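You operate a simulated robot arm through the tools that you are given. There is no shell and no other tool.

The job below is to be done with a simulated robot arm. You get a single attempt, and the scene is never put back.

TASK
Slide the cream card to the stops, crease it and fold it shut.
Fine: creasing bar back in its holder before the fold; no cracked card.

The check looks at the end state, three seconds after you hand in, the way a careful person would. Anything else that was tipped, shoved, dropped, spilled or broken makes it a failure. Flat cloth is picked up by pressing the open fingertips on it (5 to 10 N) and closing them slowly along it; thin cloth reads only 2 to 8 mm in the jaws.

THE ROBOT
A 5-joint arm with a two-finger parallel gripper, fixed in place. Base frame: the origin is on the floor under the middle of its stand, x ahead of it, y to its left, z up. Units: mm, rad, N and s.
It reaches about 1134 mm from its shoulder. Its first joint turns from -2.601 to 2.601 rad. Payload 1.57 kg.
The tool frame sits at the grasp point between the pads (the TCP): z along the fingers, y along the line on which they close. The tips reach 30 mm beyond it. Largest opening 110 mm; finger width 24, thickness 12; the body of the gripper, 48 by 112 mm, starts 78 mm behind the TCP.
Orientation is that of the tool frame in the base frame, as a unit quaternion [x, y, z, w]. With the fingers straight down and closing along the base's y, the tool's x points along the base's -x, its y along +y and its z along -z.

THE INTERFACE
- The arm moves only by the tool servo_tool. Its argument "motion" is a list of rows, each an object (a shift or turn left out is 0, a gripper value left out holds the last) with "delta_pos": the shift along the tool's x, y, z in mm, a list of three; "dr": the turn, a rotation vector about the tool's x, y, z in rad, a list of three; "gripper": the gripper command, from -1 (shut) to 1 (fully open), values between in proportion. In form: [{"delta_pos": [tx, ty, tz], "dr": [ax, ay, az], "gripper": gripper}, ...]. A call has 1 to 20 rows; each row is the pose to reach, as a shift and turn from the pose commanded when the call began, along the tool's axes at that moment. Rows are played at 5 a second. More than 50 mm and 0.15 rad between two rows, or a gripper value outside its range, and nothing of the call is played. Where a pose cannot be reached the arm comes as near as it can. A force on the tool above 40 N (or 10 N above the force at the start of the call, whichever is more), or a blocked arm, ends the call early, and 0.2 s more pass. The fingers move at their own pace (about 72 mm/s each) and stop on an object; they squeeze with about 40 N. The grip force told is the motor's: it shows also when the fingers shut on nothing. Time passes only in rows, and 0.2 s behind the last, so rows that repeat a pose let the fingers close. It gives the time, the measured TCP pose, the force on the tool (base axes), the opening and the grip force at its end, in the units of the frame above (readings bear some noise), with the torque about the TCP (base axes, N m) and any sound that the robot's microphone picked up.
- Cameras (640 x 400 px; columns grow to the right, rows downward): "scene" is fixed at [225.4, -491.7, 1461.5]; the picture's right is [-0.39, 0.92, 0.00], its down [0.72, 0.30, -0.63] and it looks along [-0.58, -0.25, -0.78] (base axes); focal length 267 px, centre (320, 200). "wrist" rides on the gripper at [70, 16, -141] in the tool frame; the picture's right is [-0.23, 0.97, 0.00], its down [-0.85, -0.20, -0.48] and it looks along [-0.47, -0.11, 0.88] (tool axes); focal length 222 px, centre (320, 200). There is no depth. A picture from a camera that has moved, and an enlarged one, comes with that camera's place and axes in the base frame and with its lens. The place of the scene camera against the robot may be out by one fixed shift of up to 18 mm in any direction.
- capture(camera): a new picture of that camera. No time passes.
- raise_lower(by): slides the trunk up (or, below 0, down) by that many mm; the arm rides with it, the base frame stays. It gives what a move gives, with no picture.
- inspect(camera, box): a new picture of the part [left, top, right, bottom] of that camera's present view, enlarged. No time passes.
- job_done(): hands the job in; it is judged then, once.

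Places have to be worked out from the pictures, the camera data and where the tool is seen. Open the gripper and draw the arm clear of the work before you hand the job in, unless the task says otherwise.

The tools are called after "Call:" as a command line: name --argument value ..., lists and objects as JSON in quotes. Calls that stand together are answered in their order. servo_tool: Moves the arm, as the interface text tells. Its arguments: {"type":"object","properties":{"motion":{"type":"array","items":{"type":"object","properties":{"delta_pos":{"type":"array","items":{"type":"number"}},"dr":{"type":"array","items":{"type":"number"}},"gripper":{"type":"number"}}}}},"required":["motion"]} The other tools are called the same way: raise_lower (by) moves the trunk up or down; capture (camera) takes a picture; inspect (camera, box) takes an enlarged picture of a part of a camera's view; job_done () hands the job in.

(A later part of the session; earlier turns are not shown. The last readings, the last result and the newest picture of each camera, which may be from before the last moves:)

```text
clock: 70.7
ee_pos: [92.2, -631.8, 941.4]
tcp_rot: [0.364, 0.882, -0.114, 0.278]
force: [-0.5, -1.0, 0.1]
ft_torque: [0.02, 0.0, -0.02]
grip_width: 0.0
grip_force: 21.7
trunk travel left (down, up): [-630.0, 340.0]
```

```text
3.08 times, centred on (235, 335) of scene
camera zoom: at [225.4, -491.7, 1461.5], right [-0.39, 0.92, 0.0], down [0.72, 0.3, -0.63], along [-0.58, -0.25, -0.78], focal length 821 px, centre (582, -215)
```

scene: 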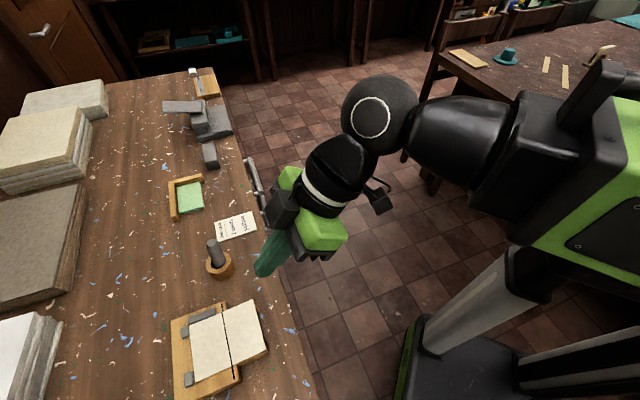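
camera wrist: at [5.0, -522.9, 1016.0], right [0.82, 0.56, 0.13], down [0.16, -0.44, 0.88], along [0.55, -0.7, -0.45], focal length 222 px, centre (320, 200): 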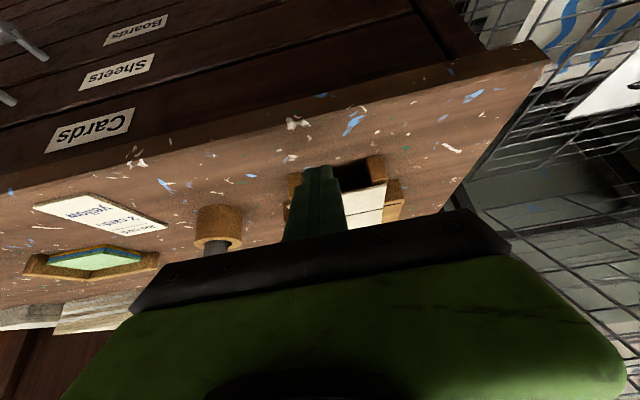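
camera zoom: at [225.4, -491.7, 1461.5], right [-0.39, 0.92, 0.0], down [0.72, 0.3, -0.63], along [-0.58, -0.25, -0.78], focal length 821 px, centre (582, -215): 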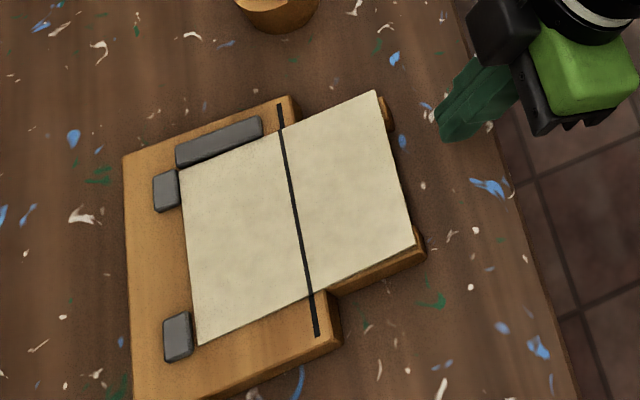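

The view gives the bench at z≈882 and the rails' inner faces at a≈-405 and a≈-338, a 67 mm gap. I'll centre on the card at a≈-374 and lower to put the tips a few mm above the bench.

Call:
servo_tool --motion '[{"delta_pos": [0, 4, 0]}, {"delta_pos": [0, 7, 0]}, {"delta_pos": [0, 7, 0]}]'

Call:
raise_lower --by -18

Call:
raise_lower --by -5

Call:
inspect --camera "wrist" --box '[240, 70, 440, 220]'

Call:
inspect --camera "scene" --box '[190, 270, 310, 370]'

```text
clock: 71.5
ee_pos: [97.3, -627.5, 939.9]
tcp_rot: [0.365, 0.881, -0.116, 0.278]
force: [-0.1, -0.3, -0.2]
ft_torque: [0.01, 0.01, 0.0]
grip_width: 0.1
grip_force: 21.2
trunk travel left (down, up): [-630.0, 340.0]
```

```text
clock: 72.1
ee_pos: [96.5, -626.4, 922.0]
tcp_rot: [0.365, 0.881, -0.115, 0.278]
force: [0.1, 1.0, -0.9]
ft_torque: [-0.01, -0.03, 0.01]
grip_width: 0.0
grip_force: 21.0
trunk travel left (down, up): [-612.0, 358.0]
```

```text
clock: 72.7
ee_pos: [97.6, -625.8, 917.5]
tcp_rot: [0.365, 0.881, -0.115, 0.278]
force: [0.3, 0.2, 0.1]
ft_torque: [0.0, 0.0, 0.01]
grip_width: 0.3
grip_force: 21.1
trunk travel left (down, up): [-607.0, 363.0]
```

```text
2.67 times, centred on (340, 145) of wrist
camera zoom: at [9.8, -517.8, 993.0], right [0.82, 0.56, 0.13], down [0.16, -0.44, 0.88], along [0.55, -0.7, -0.45], focal length 592 px, centre (267, 347)
```

zoom: 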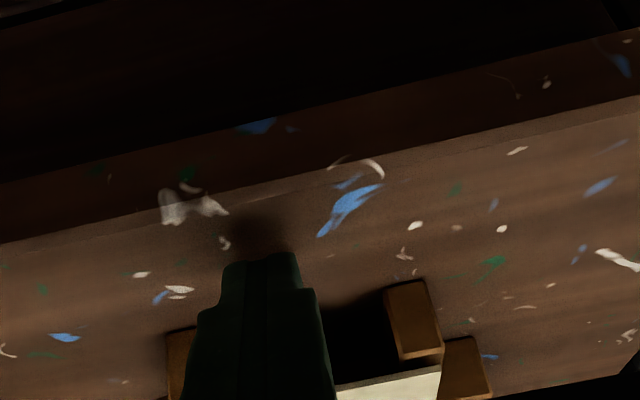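

```text
4.00 times, centred on (250, 320) of scene
camera zoom: at [225.4, -491.7, 1461.5], right [-0.39, 0.92, 0.0], down [0.72, 0.3, -0.63], along [-0.58, -0.25, -0.78], focal length 1068 px, centre (600, -280)
```

zoom: 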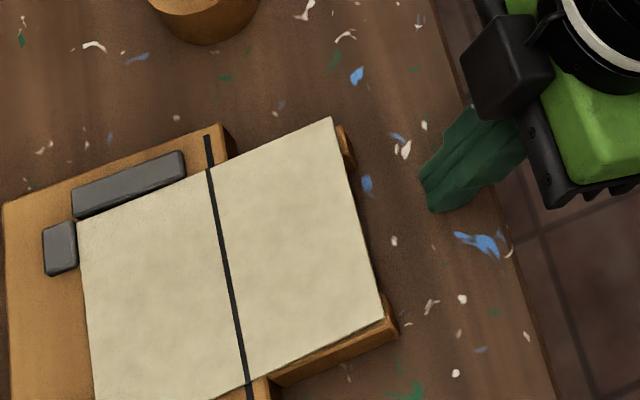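

The tips are about 4 mm above the bench, in front of the gap at b≈538, and the card's edge is at b≈565. I'll advance toward the edge, first to just before it.

Call:
servo_tool --motion '[{"delta_pos": [-8.2, 0, 5.73]}, {"delta_pos": [-16.4, 0, 11.46]}, {"delta_pos": [-19.7, 0, 13.75]}, {"delta_pos": [-19.7, 0, 13.75]}]'

Call:
inspect --camera "wrist" --box '[240, 70, 440, 220]'

Call:
inspect --camera "scene" --box '[210, 280, 290, 350]'

```text
clock: 73.7
ee_pos: [113.9, -644.0, 916.0]
tcp_rot: [0.364, 0.881, -0.115, 0.279]
force: [-0.3, -0.2, -0.1]
ft_torque: [0.01, 0.01, -0.02]
grip_width: 0.0
grip_force: 21.2
trunk travel left (down, up): [-607.0, 363.0]
```

```text
2.67 times, centred on (340, 145) of wrist
camera zoom: at [27.4, -534.8, 993.0], right [0.82, 0.56, 0.13], down [0.16, -0.44, 0.88], along [0.55, -0.7, -0.45], focal length 592 px, centre (267, 347)
```

zoom: 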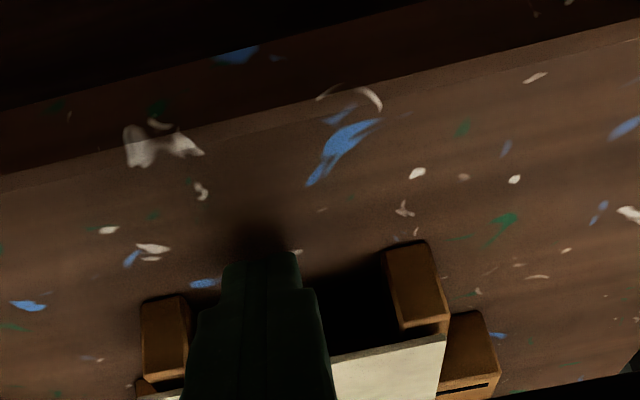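

```text
5.71 times, centred on (250, 315) of scene
camera zoom: at [225.4, -491.7, 1461.5], right [-0.39, 0.92, 0.0], down [0.72, 0.3, -0.63], along [-0.58, -0.25, -0.78], focal length 1526 px, centre (720, -457)
```

zoom: 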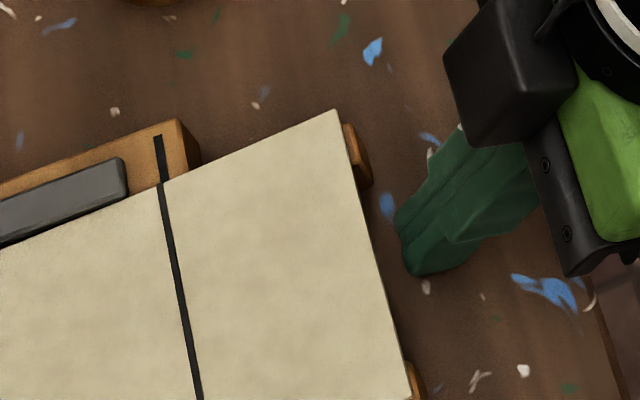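

The tip's front is about 6–8 mm from the card's edge and below it. I'll advance 10 mm so the tips go under the edge, then check.

Call:
servo_tool --motion '[{"delta_pos": [-2.5, 0, 1.72]}, {"delta_pos": [-4.9, 0, 3.44]}, {"delta_pos": [-8.2, 0, 5.73]}, {"delta_pos": [-8.2, 0, 5.73]}]'

Call:
inspect --camera "wrist" --box '[240, 70, 440, 220]'

Call:
inspect --camera "scene" --box '[210, 280, 290, 350]'

```text
clock: 74.7
ee_pos: [120.9, -650.4, 916.5]
tcp_rot: [0.363, 0.882, -0.114, 0.279]
force: [-0.7, -0.7, 0.0]
ft_torque: [0.02, 0.01, -0.02]
grip_width: 0.4
grip_force: 21.3
trunk travel left (down, up): [-607.0, 363.0]
```

```text
2.67 times, centred on (340, 145) of wrist
camera zoom: at [33.7, -541.6, 993.0], right [0.82, 0.56, 0.13], down [0.16, -0.44, 0.88], along [0.55, -0.7, -0.45], focal length 592 px, centre (267, 347)
```

zoom: 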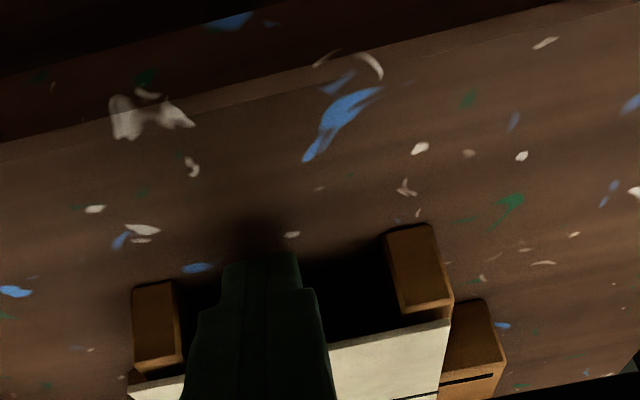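

```text
5.71 times, centred on (250, 315) of scene
camera zoom: at [225.4, -491.7, 1461.5], right [-0.39, 0.92, 0.0], down [0.72, 0.3, -0.63], along [-0.58, -0.25, -0.78], focal length 1526 px, centre (720, -457)
```

zoom: 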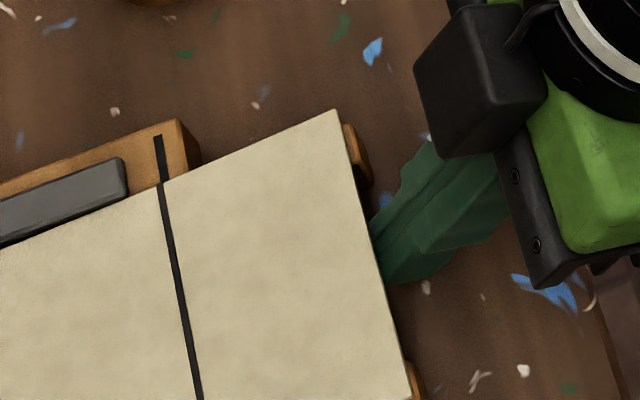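

The fingertips are now tucked under the card's edge with no force. I'll go 3 mm further in, then raise in small steps and see the panel lift.

Call:
servo_tool --motion '[{"delta_pos": [-1.2, 0, 0.86]}, {"delta_pos": [-2.5, 0, 1.72]}, {"delta_pos": [-2.5, 0, 1.72]}]'

Call:
raise_lower --by 5

Call:
inspect --camera "scene" --box '[190, 280, 290, 370]'

Call:
inspect --camera "wrist" --box '[240, 70, 440, 220]'

```text
clock: 75.5
ee_pos: [123.0, -650.8, 916.8]
tcp_rot: [0.364, 0.882, -0.114, 0.278]
force: [0.4, 1.0, -0.2]
ft_torque: [-0.01, 0.02, 0.03]
grip_width: 0.0
grip_force: 21.5
trunk travel left (down, up): [-607.0, 363.0]
```

```text
clock: 76.0
ee_pos: [123.5, -651.0, 921.2]
tcp_rot: [0.364, 0.882, -0.115, 0.278]
force: [-0.4, 0.8, 0.2]
ft_torque: [-0.03, 0.0, 0.03]
grip_width: 0.0
grip_force: 21.1
trunk travel left (down, up): [-612.0, 358.0]
```

```text
4.44 times, centred on (240, 325) of scene
camera zoom: at [225.4, -491.7, 1461.5], right [-0.39, 0.92, 0.0], down [0.72, 0.3, -0.63], along [-0.58, -0.25, -0.78], focal length 1186 px, centre (676, -356)
```

zoom: 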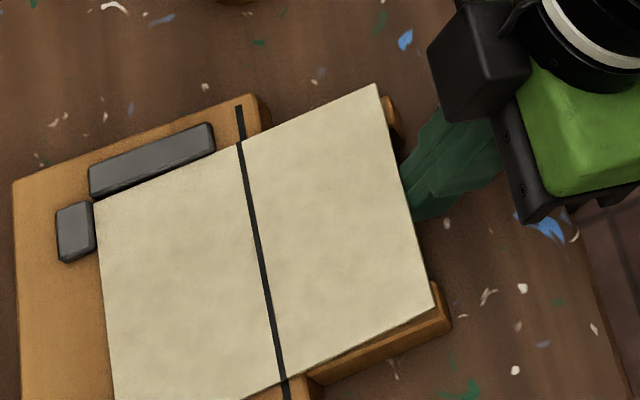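

```text
2.67 times, centred on (340, 145) of wrist
camera zoom: at [35.9, -544.0, 998.0], right [0.82, 0.56, 0.13], down [0.16, -0.44, 0.88], along [0.55, -0.7, -0.45], focal length 592 px, centre (267, 347)
```

zoom: 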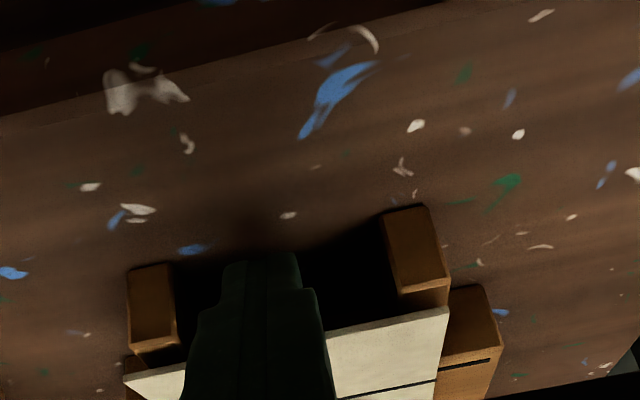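

The edge appears to be starting to lift off the rails. I'll keep raising.

Call:
raise_lower --by 6

Call:
inspect --camera "scene" --box '[170, 280, 290, 390]'

Call:
inspect --camera "wrist" --box '[240, 90, 440, 240]'

```text
clock: 76.6
ee_pos: [124.3, -652.3, 927.1]
tcp_rot: [0.366, 0.881, -0.116, 0.278]
force: [0.2, -0.2, -0.1]
ft_torque: [-0.02, 0.0, -0.01]
grip_width: 0.1
grip_force: 21.0
trunk travel left (down, up): [-618.0, 352.0]
```

```text
3.64 times, centred on (230, 335) of scene
camera zoom: at [225.4, -491.7, 1461.5], right [-0.39, 0.92, 0.0], down [0.72, 0.3, -0.63], along [-0.58, -0.25, -0.78], focal length 971 px, centre (647, -291)
```

zoom: 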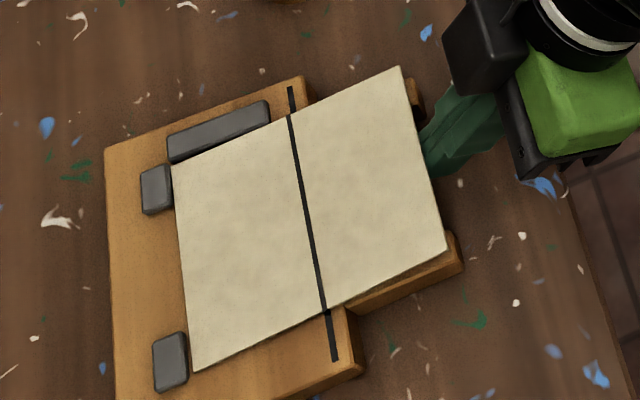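

```text
2.67 times, centred on (340, 165) of wrist
camera zoom: at [35.9, -543.9, 1004.0], right [0.82, 0.56, 0.13], down [0.16, -0.44, 0.88], along [0.55, -0.7, -0.45], focal length 592 px, centre (267, 293)
```

zoom: 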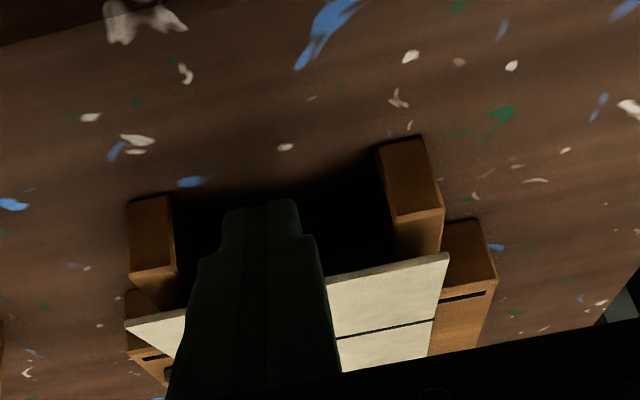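

The outer half is lifting cleanly off the rails (about 10°) while the inner half stays flat on the board at the stops. I'll continue to raise, following the arc.

Call:
raise_lower --by 13

Call:
inspect --camera "scene" --box '[170, 280, 290, 390]'

Call:
inspect --camera "wrist" --box '[240, 90, 440, 240]'

```text
clock: 77.2
ee_pos: [123.3, -650.8, 941.5]
tcp_rot: [0.365, 0.881, -0.115, 0.277]
force: [-0.5, 0.2, -0.6]
ft_torque: [0.0, -0.01, 0.05]
grip_width: 0.0
grip_force: 21.0
trunk travel left (down, up): [-631.0, 339.0]
```

```text
3.64 times, centred on (230, 335) of scene
camera zoom: at [225.4, -491.7, 1461.5], right [-0.39, 0.92, 0.0], down [0.72, 0.3, -0.63], along [-0.58, -0.25, -0.78], focal length 971 px, centre (647, -291)
```

zoom: 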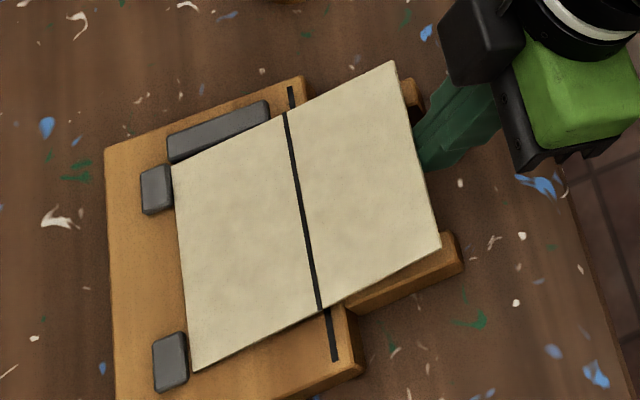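

```text
2.67 times, centred on (340, 165) of wrist
camera zoom: at [35.9, -543.9, 1017.0], right [0.82, 0.56, 0.13], down [0.16, -0.44, 0.88], along [0.55, -0.7, -0.45], focal length 592 px, centre (267, 293)
```

zoom: 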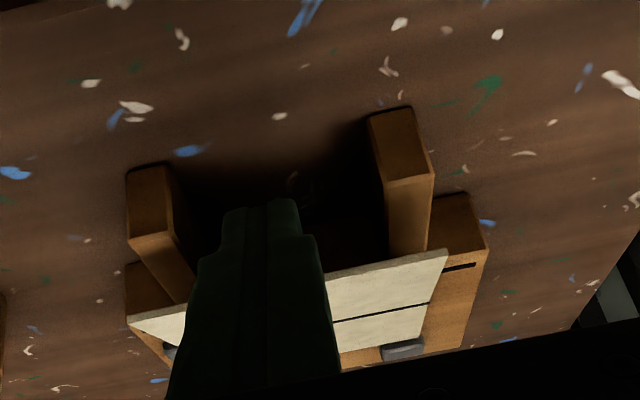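

The crease line seems to have moved off the groove in this view, which suggests the whole card is tilting as one plate instead of hinging. I'll look closer before going on.

Call:
inspect --camera "scene" --box '[225, 340, 265, 390]'

Call:
inspect --camera "scene" --box '[210, 295, 250, 335]'

Call:
inspect --camera "wrist" --box '[340, 165, 440, 235]'

Call:
inspect --camera "wrist" --box '[270, 180, 330, 235]'

```text
8.00 times, centred on (245, 365) of scene
camera zoom: at [225.4, -491.7, 1461.5], right [-0.39, 0.92, 0.0], down [0.72, 0.3, -0.63], along [-0.58, -0.25, -0.78], focal length 2136 px, centre (920, -1120)
```

zoom: 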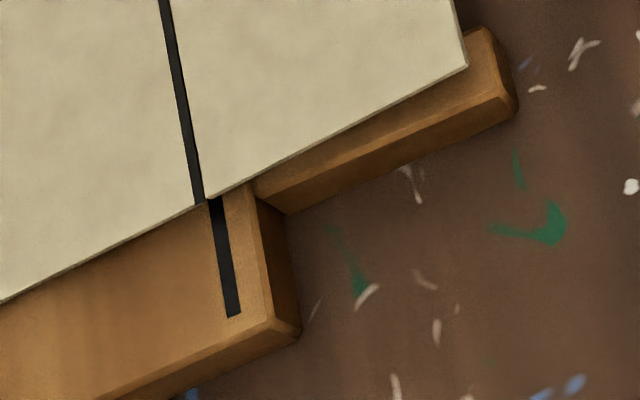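

```text
10.00 times, centred on (230, 315) of scene
camera zoom: at [225.4, -491.7, 1461.5], right [-0.39, 0.92, 0.0], down [0.72, 0.3, -0.63], along [-0.58, -0.25, -0.78], focal length 2670 px, centre (1220, -950)
```

zoom: 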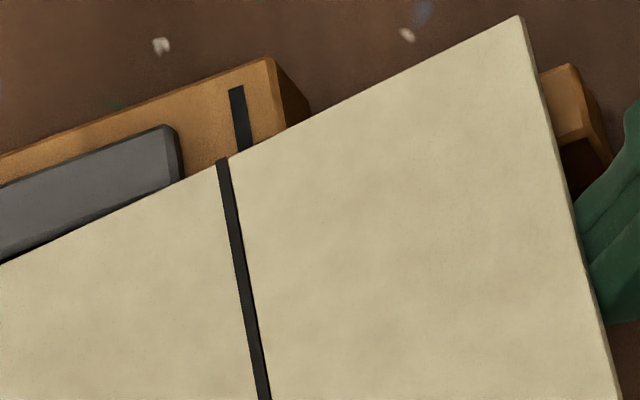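

```text
5.71 times, centred on (390, 200) of wrist
camera zoom: at [35.9, -543.9, 1017.0], right [0.82, 0.56, 0.13], down [0.16, -0.44, 0.88], along [0.55, -0.7, -0.45], focal length 1269 px, centre (-80, 200)
```

zoom: 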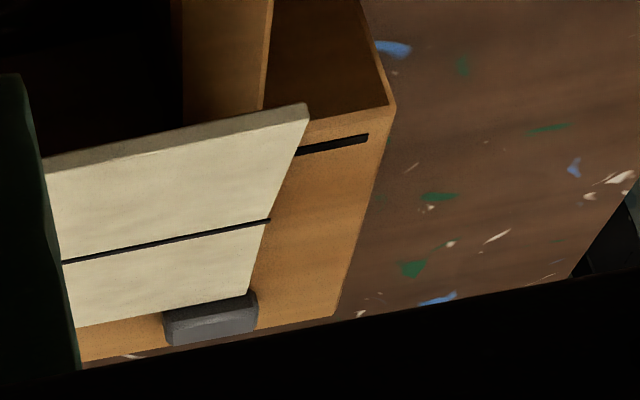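

```text
7.27 times, centred on (300, 208) of wrist
camera zoom: at [35.9, -543.9, 1017.0], right [0.82, 0.56, 0.13], down [0.16, -0.44, 0.88], along [0.55, -0.7, -0.45], focal length 1615 px, centre (466, 146)
```

zoom: 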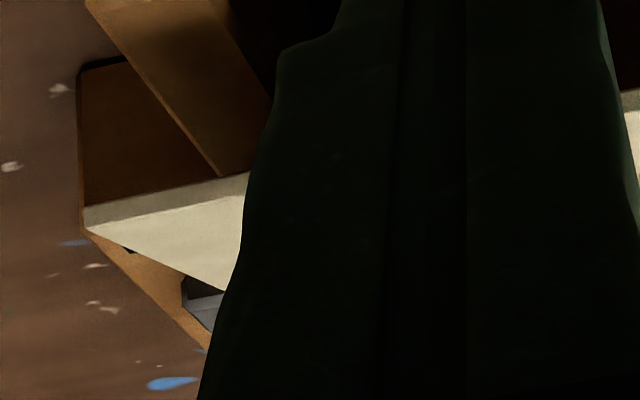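

The whole card is indeed tilting as one plate about the nubs. Before changing plans I'll wait 2 seconds in place to see whether the hinge relaxes under the inner half's weight.

Call:
servo_tool --motion '[{"delta_pos": [0, 0, 0]}, {"delta_pos": [0, 0, 0]}, {"delta_pos": [0, 0, 0]}, {"delta_pos": [0, 0, 0]}, {"delta_pos": [0, 0, 0]}, {"delta_pos": [0, 0, 0]}, {"delta_pos": [0, 0, 0]}, {"delta_pos": [0, 0, 0]}, {"delta_pos": [0, 0, 0]}, {"delta_pos": [0, 0, 0]}]'

Call:
inspect --camera "wrist" --box '[340, 165, 440, 235]'

Call:
inspect --camera "scene" --box '[170, 280, 290, 390]'

```text
clock: 79.4
ee_pos: [123.6, -651.9, 941.9]
tcp_rot: [0.364, 0.881, -0.115, 0.278]
force: [0.4, 0.6, 0.2]
ft_torque: [0.0, 0.0, -0.01]
grip_width: 0.0
grip_force: 21.5
trunk travel left (down, up): [-631.0, 339.0]
```

```text
5.71 times, centred on (390, 200) of wrist
camera zoom: at [35.9, -543.9, 1017.0], right [0.82, 0.56, 0.13], down [0.16, -0.44, 0.88], along [0.55, -0.7, -0.45], focal length 1269 px, centre (-80, 200)
```

zoom: 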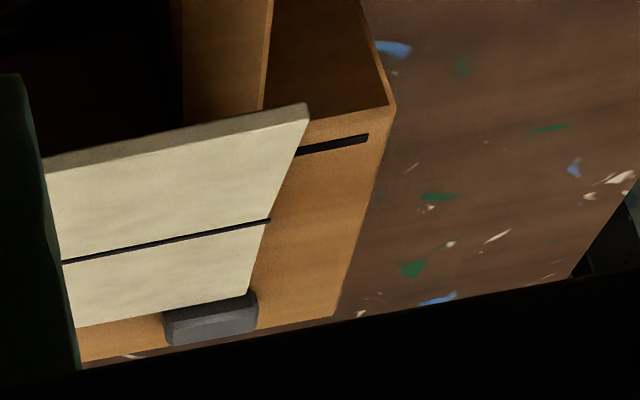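

```text
3.64 times, centred on (230, 335) of scene
camera zoom: at [225.4, -491.7, 1461.5], right [-0.39, 0.92, 0.0], down [0.72, 0.3, -0.63], along [-0.58, -0.25, -0.78], focal length 971 px, centre (647, -291)
```

zoom: 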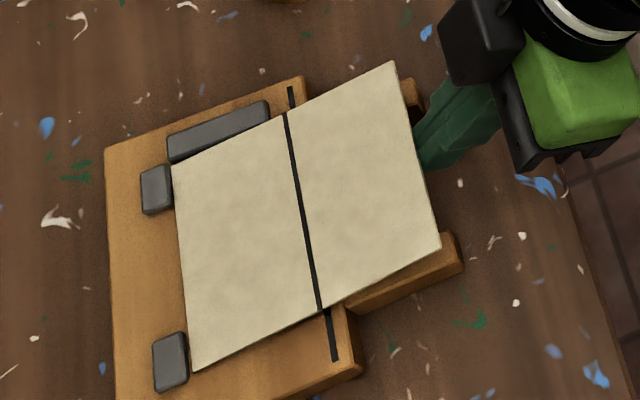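

No relaxation: the hinge still has enough stiffness that the light inner half comes along. I need to apply a real bending couple, so the plan is to pinch the outer half between the two fingers and bend it against the board, rather than just lift it. First I'll set the card back down and withdraw.

Call:
raise_lower --by -13

Call:
raise_lower --by -10

Call:
servo_tool --motion '[{"delta_pos": [8.2, 0, -5.73]}, {"delta_pos": [16.4, 0, -11.46]}, {"delta_pos": [26, 0, -18.2]}, {"delta_pos": [26, 0, -18.2]}]'

Call:
inspect --camera "scene" --box '[170, 280, 290, 390]'

Call:
inspect --camera "wrist" --box '[240, 70, 440, 220]'

```text
clock: 80.0
ee_pos: [123.3, -651.9, 927.5]
tcp_rot: [0.364, 0.882, -0.114, 0.277]
force: [0.1, 0.0, -0.2]
ft_torque: [-0.01, -0.03, -0.01]
grip_width: 0.1
grip_force: 20.9
trunk travel left (down, up): [-618.0, 352.0]
```

```text
clock: 80.6
ee_pos: [123.5, -651.1, 918.1]
tcp_rot: [0.364, 0.882, -0.114, 0.278]
force: [-0.4, -0.4, -0.2]
ft_torque: [-0.01, -0.04, 0.01]
grip_width: 0.1
grip_force: 20.8
trunk travel left (down, up): [-608.0, 362.0]
```

```text
clock: 81.6
ee_pos: [99.5, -629.5, 917.3]
tcp_rot: [0.364, 0.881, -0.115, 0.278]
force: [-1.0, 0.4, 0.6]
ft_torque: [0.03, 0.0, 0.01]
grip_width: 0.0
grip_force: 20.9
trunk travel left (down, up): [-608.0, 362.0]
```

```text
3.64 times, centred on (230, 335) of scene
camera zoom: at [225.4, -491.7, 1461.5], right [-0.39, 0.92, 0.0], down [0.72, 0.3, -0.63], along [-0.58, -0.25, -0.78], focal length 971 px, centre (647, -291)
```

zoom: 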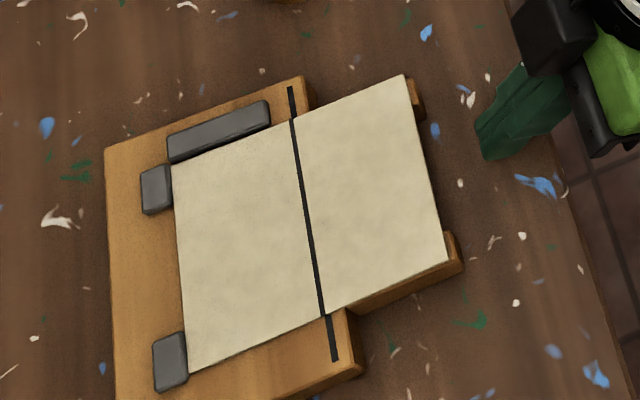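

```text
2.67 times, centred on (340, 145) of wrist
camera zoom: at [13.3, -520.7, 994.0], right [0.82, 0.56, 0.13], down [0.16, -0.44, 0.88], along [0.55, -0.7, -0.45], focal length 592 px, centre (267, 347)
```

zoom: 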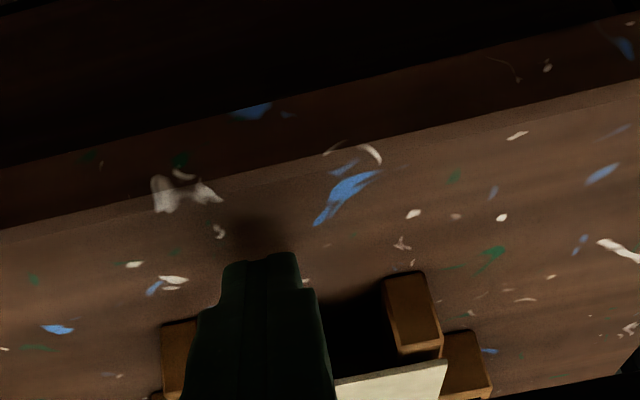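

The card is flat again with its line back over the groove and at the stops. I'll raise, straighten, and roll the tool 90° so the fingers close along the card's fold direction.

Call:
raise_lower --by 160

Call:
servo_tool --motion '[{"dr": [0, 0.122, 0]}, {"dr": [0, 0.244, 0]}, {"dr": [0, 0.366, 0]}, {"dr": [0, 0.488, 0]}, {"dr": [0, 0.61, 0]}, {"dr": [0, 0.61, 0]}]'

Call:
servo_tool --motion '[{"dr": [0, 0, -0.143], "gripper": -0.18}, {"dr": [0, 0, -0.286]}, {"dr": [0, 0, -0.428]}, {"dr": [0, 0, -0.571]}, {"dr": [0, 0, -0.714]}, {"dr": [0, 0, -0.857]}, {"dr": [0, 0, -1.0]}, {"dr": [0, 0, -1.142]}, {"dr": [0, 0, -1.285]}, {"dr": [0, 0, -1.428]}, {"dr": [0, 0, -1.571]}, {"dr": [0, 0, -1.571]}]'

Call:
capture --camera "wrist"

```text
clock: 83.4
ee_pos: [100.0, -629.5, 1078.1]
tcp_rot: [0.365, 0.881, -0.115, 0.278]
force: [-0.6, -0.2, 0.1]
ft_torque: [-0.01, 0.0, -0.01]
grip_width: 0.0
grip_force: 21.7
trunk travel left (down, up): [-768.0, 202.0]
```

```text
clock: 84.8
ee_pos: [100.8, -630.5, 1034.5]
tcp_rot: [0.383, 0.924, -0.001, 0.0]
force: [-0.2, -0.6, -0.8]
ft_torque: [-0.01, -0.02, 0.02]
grip_width: 0.0
grip_force: 21.5
out of reach, approached as far as the arm can: row 1, 2, 3, 4, 5, 6
trunk travel left (down, up): [-768.0, 202.0]
```

```text
clock: 87.4
ee_pos: [103.1, -630.6, 1035.3]
tcp_rot: [-0.385, 0.923, -0.001, 0.0]
force: [0.0, -0.6, 0.0]
ft_torque: [0.05, 0.0, 0.01]
grip_width: 45.2
grip_force: 0.0
trunk travel left (down, up): [-768.0, 202.0]
```

```text
taken
camera wrist: at [40.9, -669.2, 1176.5], right [-0.53, 0.85, 0.0], down [0.74, 0.47, 0.48], along [0.41, 0.25, -0.88], focal length 222 px, centre (320, 200)
```

wrist: 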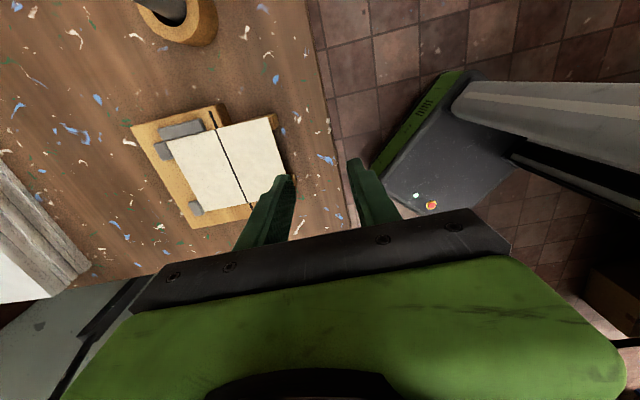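

The tool now closes along the fold direction. I'll enlarge this view to re-measure the card's outer edge and crease.

Call:
inspect --camera "wrist" --box '[120, 80, 320, 240]'

```text
2.50 times, centred on (220, 160) of wrist
camera zoom: at [40.9, -669.2, 1176.5], right [-0.53, 0.85, 0.0], down [0.74, 0.47, 0.48], along [0.41, 0.25, -0.88], focal length 555 px, centre (570, 300)
```

zoom: 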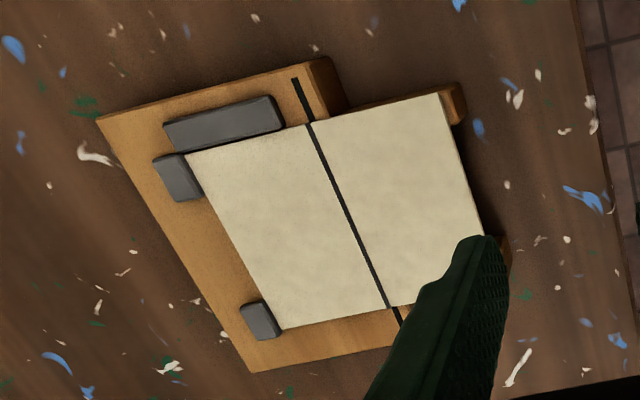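

I'll zoom in on both ends of the crease and on the nubs to check whether the card settled exactly where it was.

Call:
inspect --camera "wrist" --box '[205, 180, 285, 240]'

Call:
inspect --camera "wrist" --box '[165, 95, 265, 165]'

Call:
inspect --camera "scene" --box '[200, 340, 280, 400]'

Call:
inspect --camera "scene" --box '[180, 295, 260, 355]'

```text
6.67 times, centred on (245, 210) of wrist
camera zoom: at [40.9, -669.2, 1176.5], right [-0.53, 0.85, 0.0], down [0.74, 0.47, 0.48], along [0.41, 0.25, -0.88], focal length 1481 px, centre (820, 133)
```

zoom: 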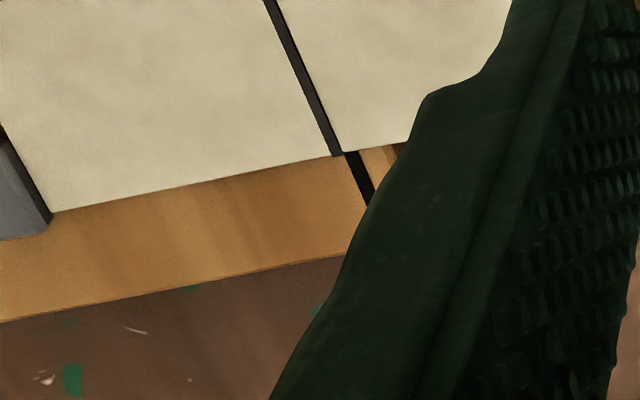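

```text
5.71 times, centred on (215, 130) of wrist
camera zoom: at [40.9, -669.2, 1176.5], right [-0.53, 0.85, 0.0], down [0.74, 0.47, 0.48], along [0.41, 0.25, -0.88], focal length 1269 px, centre (920, 600)
```

zoom: 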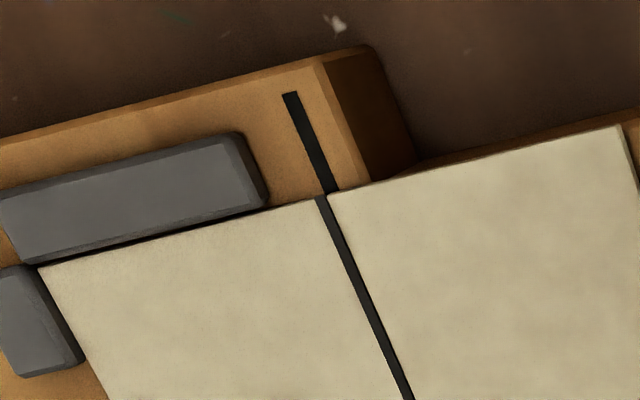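

```text
6.67 times, centred on (240, 370) of scene
camera zoom: at [225.4, -491.7, 1461.5], right [-0.39, 0.92, 0.0], down [0.72, 0.3, -0.63], along [-0.58, -0.25, -0.78], focal length 1780 px, centre (853, -933)
```

zoom: 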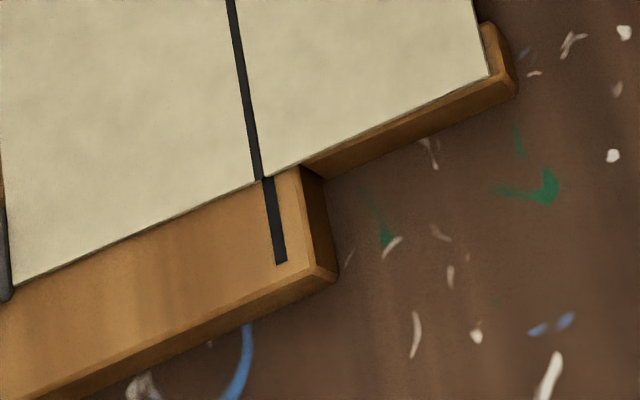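

```text
6.67 times, centred on (220, 325) of scene
camera zoom: at [225.4, -491.7, 1461.5], right [-0.39, 0.92, 0.0], down [0.72, 0.3, -0.63], along [-0.58, -0.25, -0.78], focal length 1780 px, centre (987, -633)
```

zoom: 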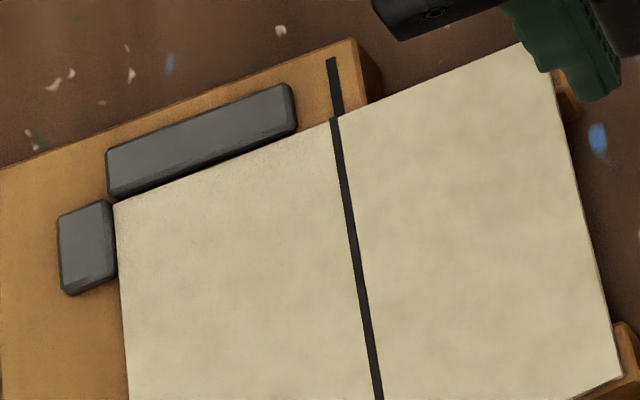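

The card is within about 1 mm of its seated position. Now I'll move to b≈553 and tilt 45° toward the card with the fingers open 45 mm, so one finger will pass under the outer edge and the other above it.

Call:
servo_tool --motion '[{"delta_pos": [0.5, -17, 0]}, {"delta_pos": [1, -34, 0]}, {"delta_pos": [1, -34, 0], "dr": [0.131, 0, 0]}, {"delta_pos": [1, -34, 0], "dr": [0.262, 0, 0]}, {"delta_pos": [1, -34, 0], "dr": [0.393, 0, 0]}, {"delta_pos": [1, -34, 0], "dr": [0.524, 0, 0]}, {"delta_pos": [1, -34, 0], "dr": [0.655, 0, 0]}, {"delta_pos": [1, -34, 0], "dr": [0.785, 0, 0]}, {"delta_pos": [1, -34, 0], "dr": [0.785, 0, 0]}]'

Call:
capture --camera "wrist"

Call:
capture --camera "scene"

```text
clock: 89.4
ee_pos: [126.7, -656.6, 1104.3]
tcp_rot: [-0.353, 0.853, -0.354, 0.147]
force: [-0.3, -0.3, 0.1]
ft_torque: [0.04, -0.02, 0.01]
grip_width: 45.2
grip_force: 0.1
out of reach, approached as far as the arm can: row 4, 5, 6, 7, 8, 9
trunk travel left (down, up): [-768.0, 202.0]
```

```text
taken
camera wrist: at [-2.5, -627.9, 1193.4], right [-0.33, 0.65, -0.69], down [0.46, 0.75, 0.48], along [0.82, -0.16, -0.54], focal length 222 px, centre (320, 200)
```

wrist: 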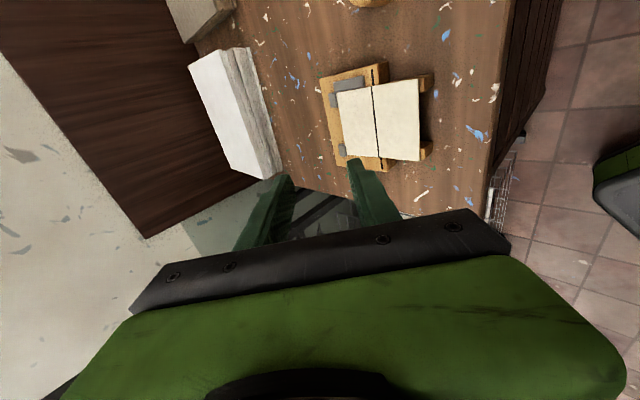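

```text
taken
```

scene: 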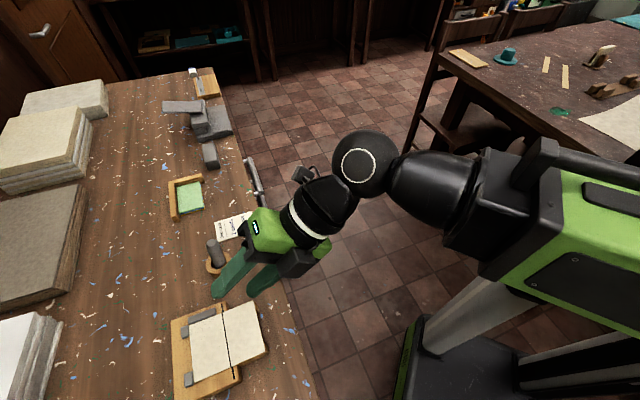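

Orientation reached. I'll lower in front of the card, first to about 20 mm above the target.

Call:
raise_lower --by -150

Call:
inspect --camera "wrist" --box '[220, 60, 460, 240]'

Call:
inspect --camera "scene" --box '[160, 270, 310, 390]'

```text
clock: 91.1
ee_pos: [125.5, -656.1, 953.7]
tcp_rot: [-0.354, 0.854, -0.353, 0.146]
force: [0.2, -0.4, 0.6]
ft_torque: [0.01, 0.01, -0.01]
grip_width: 45.2
grip_force: 0.0
trunk travel left (down, up): [-618.0, 352.0]
```

```text
2.22 times, centred on (340, 150) of wrist
camera zoom: at [-2.4, -627.8, 1043.4], right [-0.33, 0.65, -0.69], down [0.46, 0.74, 0.48], along [0.82, -0.16, -0.54], focal length 494 px, centre (276, 311)
```

zoom: 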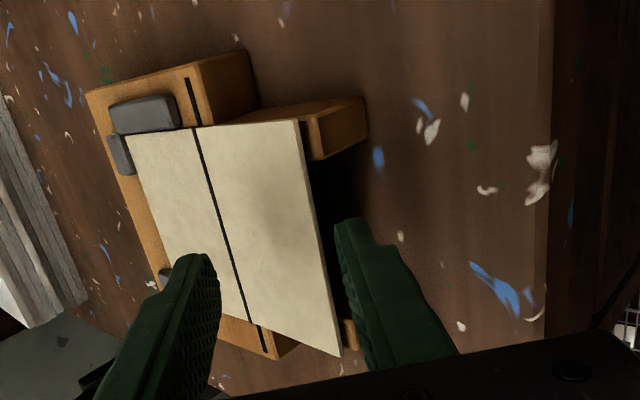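

```text
3.33 times, centred on (235, 330) of scene
camera zoom: at [225.4, -491.7, 1461.5], right [-0.39, 0.92, 0.0], down [0.72, 0.3, -0.63], along [-0.58, -0.25, -0.78], focal length 890 px, centre (603, -233)
```

zoom: 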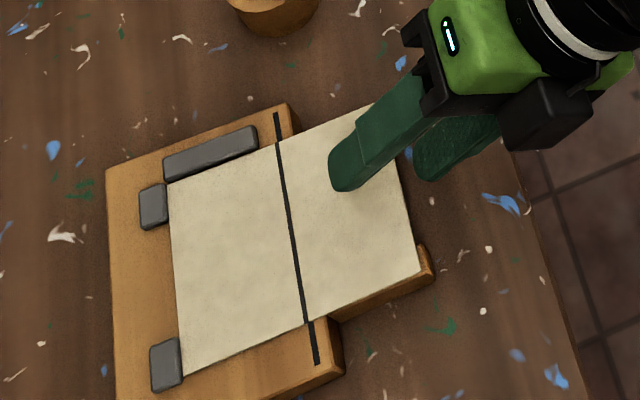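

Clear view: the upper finger is above the card and the lower finger is just outside its edge, between the rails. Lowering the last 21 mm carefully.

Call:
raise_lower --by -14

Call:
raise_lower --by -7

Call:
inspect --camera "wrist" --box '[220, 60, 460, 240]'

Call:
inspect --camera "scene" --box '[190, 280, 290, 360]'

```text
clock: 91.8
ee_pos: [126.1, -655.5, 940.4]
tcp_rot: [-0.354, 0.854, -0.353, 0.146]
force: [-0.1, 0.1, -0.8]
ft_torque: [-0.04, -0.02, -0.01]
grip_width: 45.2
grip_force: 0.1
trunk travel left (down, up): [-604.0, 366.0]
```

```text
clock: 92.3
ee_pos: [126.5, -655.8, 933.4]
tcp_rot: [-0.353, 0.854, -0.353, 0.146]
force: [0.4, 0.0, -0.3]
ft_torque: [0.01, -0.03, 0.01]
grip_width: 45.3
grip_force: 0.1
trunk travel left (down, up): [-597.0, 373.0]
```

```text
2.22 times, centred on (340, 150) of wrist
camera zoom: at [-2.4, -627.8, 1022.3], right [-0.33, 0.65, -0.69], down [0.46, 0.74, 0.48], along [0.82, -0.16, -0.54], focal length 494 px, centre (276, 311)
```

zoom: 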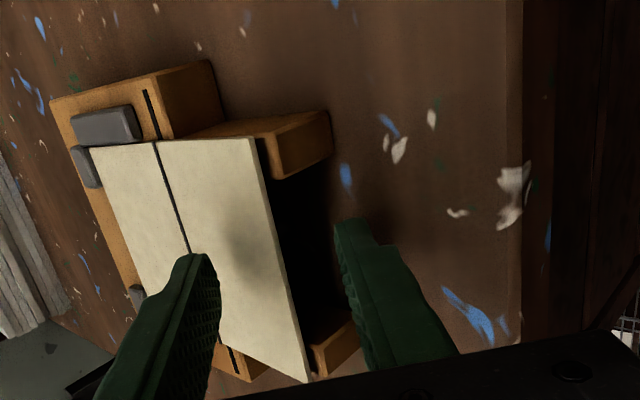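

```text
5.00 times, centred on (240, 320) of scene
camera zoom: at [225.4, -491.7, 1461.5], right [-0.39, 0.92, 0.0], down [0.72, 0.3, -0.63], along [-0.58, -0.25, -0.78], focal length 1335 px, centre (720, -400)
```

zoom: 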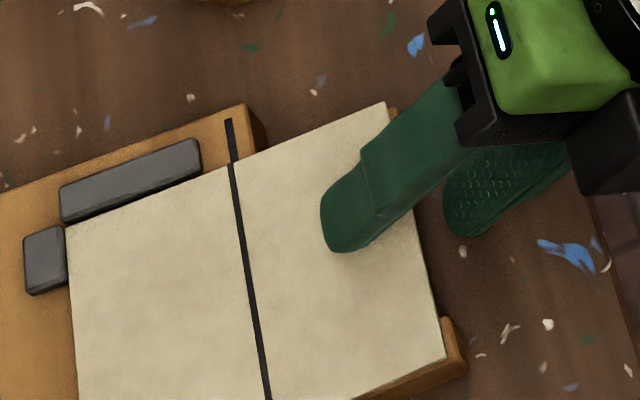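

Both fingers are clear, the upper one casting a shadow on the card and the lower one below edge level. I'll advance 20 mm so the lower finger goes under the edge.

Call:
servo_tool --motion '[{"delta_pos": [0, -3.5, 3.5]}, {"delta_pos": [0, -7, 7]}, {"delta_pos": [0, -10.5, 10.5]}, {"delta_pos": [0, -14.1, 14.1]}, {"delta_pos": [0, -14.1, 14.1]}]'

Call:
inspect --camera "wrist" --box '[220, 60, 460, 240]'

Call:
inspect --camera "scene" --box '[190, 280, 290, 360]'

```text
clock: 93.5
ee_pos: [140.4, -670.2, 932.8]
tcp_rot: [-0.354, 0.853, -0.353, 0.147]
force: [0.2, -0.5, -0.4]
ft_torque: [-0.02, -0.03, -0.02]
grip_width: 45.2
grip_force: 0.0
trunk travel left (down, up): [-597.0, 373.0]
```

```text
2.22 times, centred on (340, 150) of wrist
camera zoom: at [11.7, -641.4, 1022.3], right [-0.33, 0.65, -0.69], down [0.46, 0.74, 0.48], along [0.82, -0.16, -0.54], focal length 494 px, centre (276, 311)
```

zoom: 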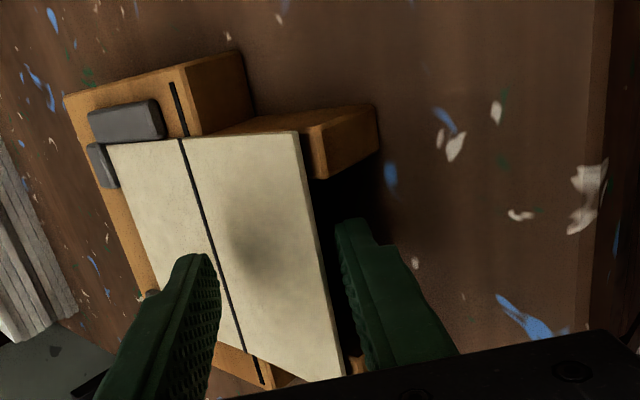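

```text
5.00 times, centred on (240, 320) of scene
camera zoom: at [225.4, -491.7, 1461.5], right [-0.39, 0.92, 0.0], down [0.72, 0.3, -0.63], along [-0.58, -0.25, -0.78], focal length 1335 px, centre (720, -400)
```

zoom: 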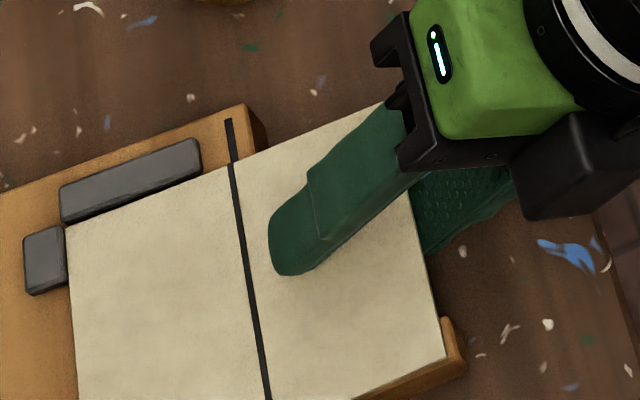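

The lower finger is now under the edge and the upper finger is over the outer half near the crease. I'll raise 14 mm, shift 7 mm in, and check.

Call:
raise_lower --by 14

Call:
servo_tool --motion '[{"delta_pos": [0, -2.5, 2.5]}, {"delta_pos": [0, -4.6, 4.6]}, {"delta_pos": [0, -4.6, 4.6]}]'

Call:
raise_lower --by 14

Call:
inspect --camera "wrist" --box '[220, 60, 460, 240]'

Call:
inspect --camera "scene" --box '[170, 280, 290, 390]'

```text
clock: 94.1
ee_pos: [139.3, -669.8, 947.1]
tcp_rot: [-0.354, 0.853, -0.353, 0.147]
force: [-0.2, -0.3, -0.3]
ft_torque: [0.0, 0.01, 0.01]
grip_width: 45.1
grip_force: 0.0
trunk travel left (down, up): [-611.0, 359.0]
```

```text
clock: 94.9
ee_pos: [145.2, -673.9, 947.0]
tcp_rot: [-0.353, 0.853, -0.354, 0.147]
force: [0.2, 0.4, -0.6]
ft_torque: [0.01, -0.02, 0.0]
grip_width: 44.9
grip_force: 0.1
trunk travel left (down, up): [-611.0, 359.0]
```

```text
clock: 95.6
ee_pos: [145.2, -674.5, 961.3]
tcp_rot: [-0.353, 0.853, -0.354, 0.147]
force: [-0.2, 1.0, -0.3]
ft_torque: [-0.02, 0.01, 0.03]
grip_width: 45.2
grip_force: 0.2
trunk travel left (down, up): [-625.0, 345.0]
```

```text
2.22 times, centred on (340, 150) of wrist
camera zoom: at [16.1, -646.3, 1050.4], right [-0.33, 0.65, -0.69], down [0.46, 0.74, 0.48], along [0.82, -0.16, -0.54], focal length 494 px, centre (276, 311)
```

zoom: 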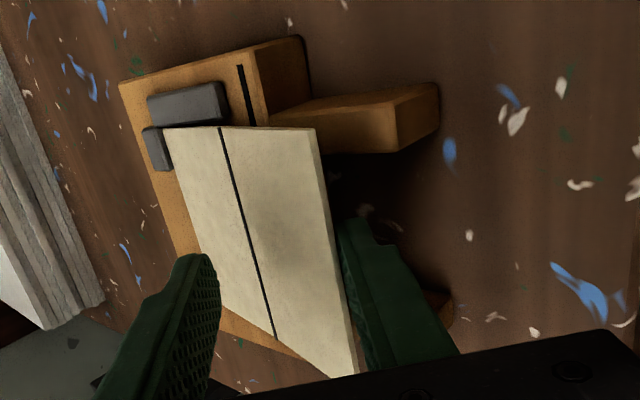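

```text
3.64 times, centred on (230, 335) of scene
camera zoom: at [225.4, -491.7, 1461.5], right [-0.39, 0.92, 0.0], down [0.72, 0.3, -0.63], along [-0.58, -0.25, -0.78], focal length 971 px, centre (647, -291)
```

zoom: 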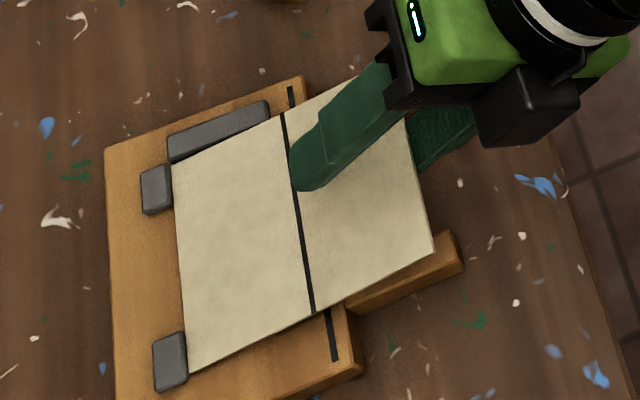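

The plate is raised about 14° on the lower finger, with the upper finger over it. Now I'll close the fingers slowly, in stages, to put a bending couple on the outer half.

Call:
servo_tool --motion '[{"gripper": -0.22}, {"gripper": -0.26}, {"gripper": -0.3}, {"gripper": -0.34}, {"gripper": -0.38}, {"gripper": -0.42}, {"gripper": -0.42}]'

Call:
inspect --camera "wrist" --box '[220, 60, 460, 240]'

Call:
inspect --camera "scene" --box '[170, 280, 290, 390]'

```text
clock: 97.2
ee_pos: [144.9, -676.0, 962.0]
tcp_rot: [-0.354, 0.853, -0.354, 0.146]
force: [-0.2, 1.0, 0.5]
ft_torque: [-0.01, -0.02, 0.04]
grip_width: 31.9
grip_force: 0.3
trunk travel left (down, up): [-625.0, 345.0]
```

```text
2.22 times, centred on (340, 150) of wrist
camera zoom: at [16.1, -646.3, 1050.3], right [-0.33, 0.65, -0.69], down [0.46, 0.74, 0.48], along [0.82, -0.16, -0.54], focal length 494 px, centre (276, 311)
```

zoom: 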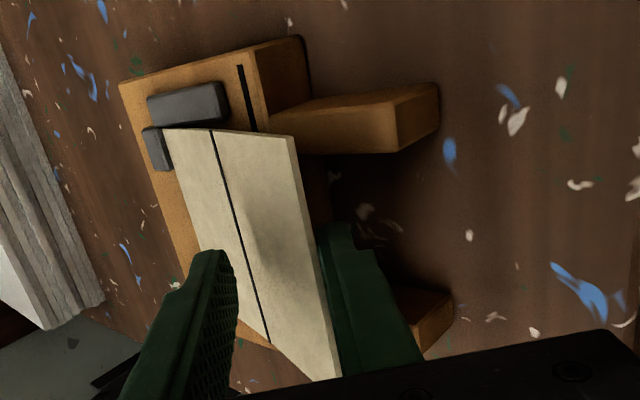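

```text
3.64 times, centred on (230, 335) of scene
camera zoom: at [225.4, -491.7, 1461.5], right [-0.39, 0.92, 0.0], down [0.72, 0.3, -0.63], along [-0.58, -0.25, -0.78], focal length 971 px, centre (647, -291)
```

zoom: 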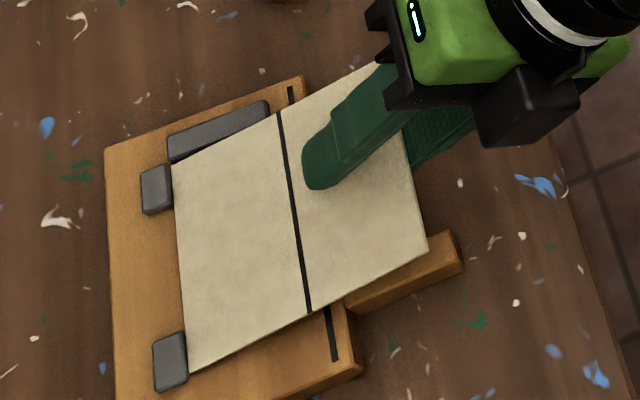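

The plate is following the lower finger and the upper finger is coming down on it. I'll keep closing in small steps.

Call:
servo_tool --motion '[{"gripper": -0.45}, {"gripper": -0.48}, {"gripper": -0.51}, {"gripper": -0.54}, {"gripper": -0.57}, {"gripper": -0.6}, {"gripper": -0.6}]'

Call:
inspect --camera "wrist" --box '[220, 60, 460, 240]'

Call:
inspect --camera "scene" --box '[170, 280, 290, 390]'

```text
clock: 98.8
ee_pos: [144.2, -674.4, 962.3]
tcp_rot: [-0.354, 0.854, -0.353, 0.146]
force: [0.9, -0.3, -0.2]
ft_torque: [0.01, 0.02, 0.03]
grip_width: 22.1
grip_force: 0.3
trunk travel left (down, up): [-625.0, 345.0]
```

```text
2.22 times, centred on (340, 150) of wrist
camera zoom: at [16.2, -646.3, 1050.3], right [-0.33, 0.65, -0.69], down [0.46, 0.74, 0.48], along [0.82, -0.16, -0.54], focal length 494 px, centre (276, 311)
```

zoom: 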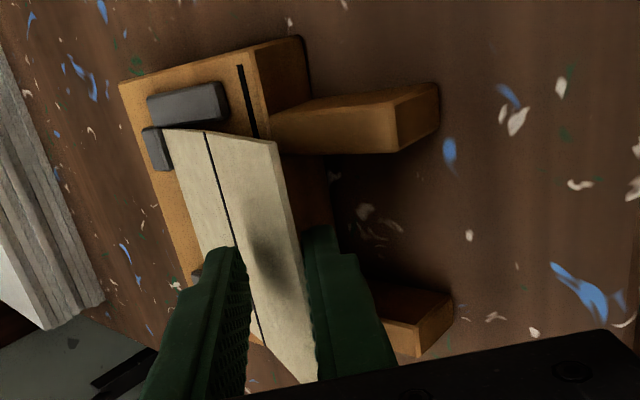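

```text
3.64 times, centred on (230, 335) of scene
camera zoom: at [225.4, -491.7, 1461.5], right [-0.39, 0.92, 0.0], down [0.72, 0.3, -0.63], along [-0.58, -0.25, -0.78], focal length 971 px, centre (647, -291)
```

zoom: 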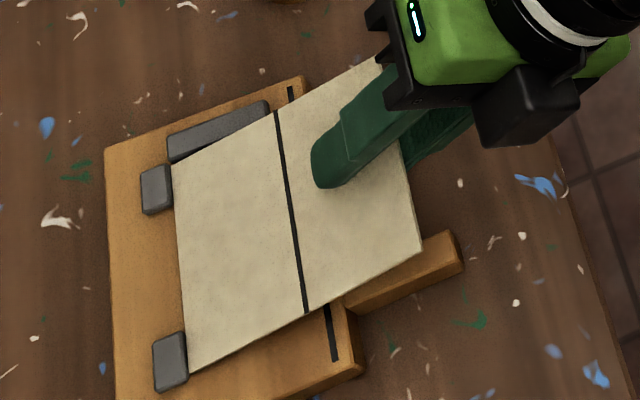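

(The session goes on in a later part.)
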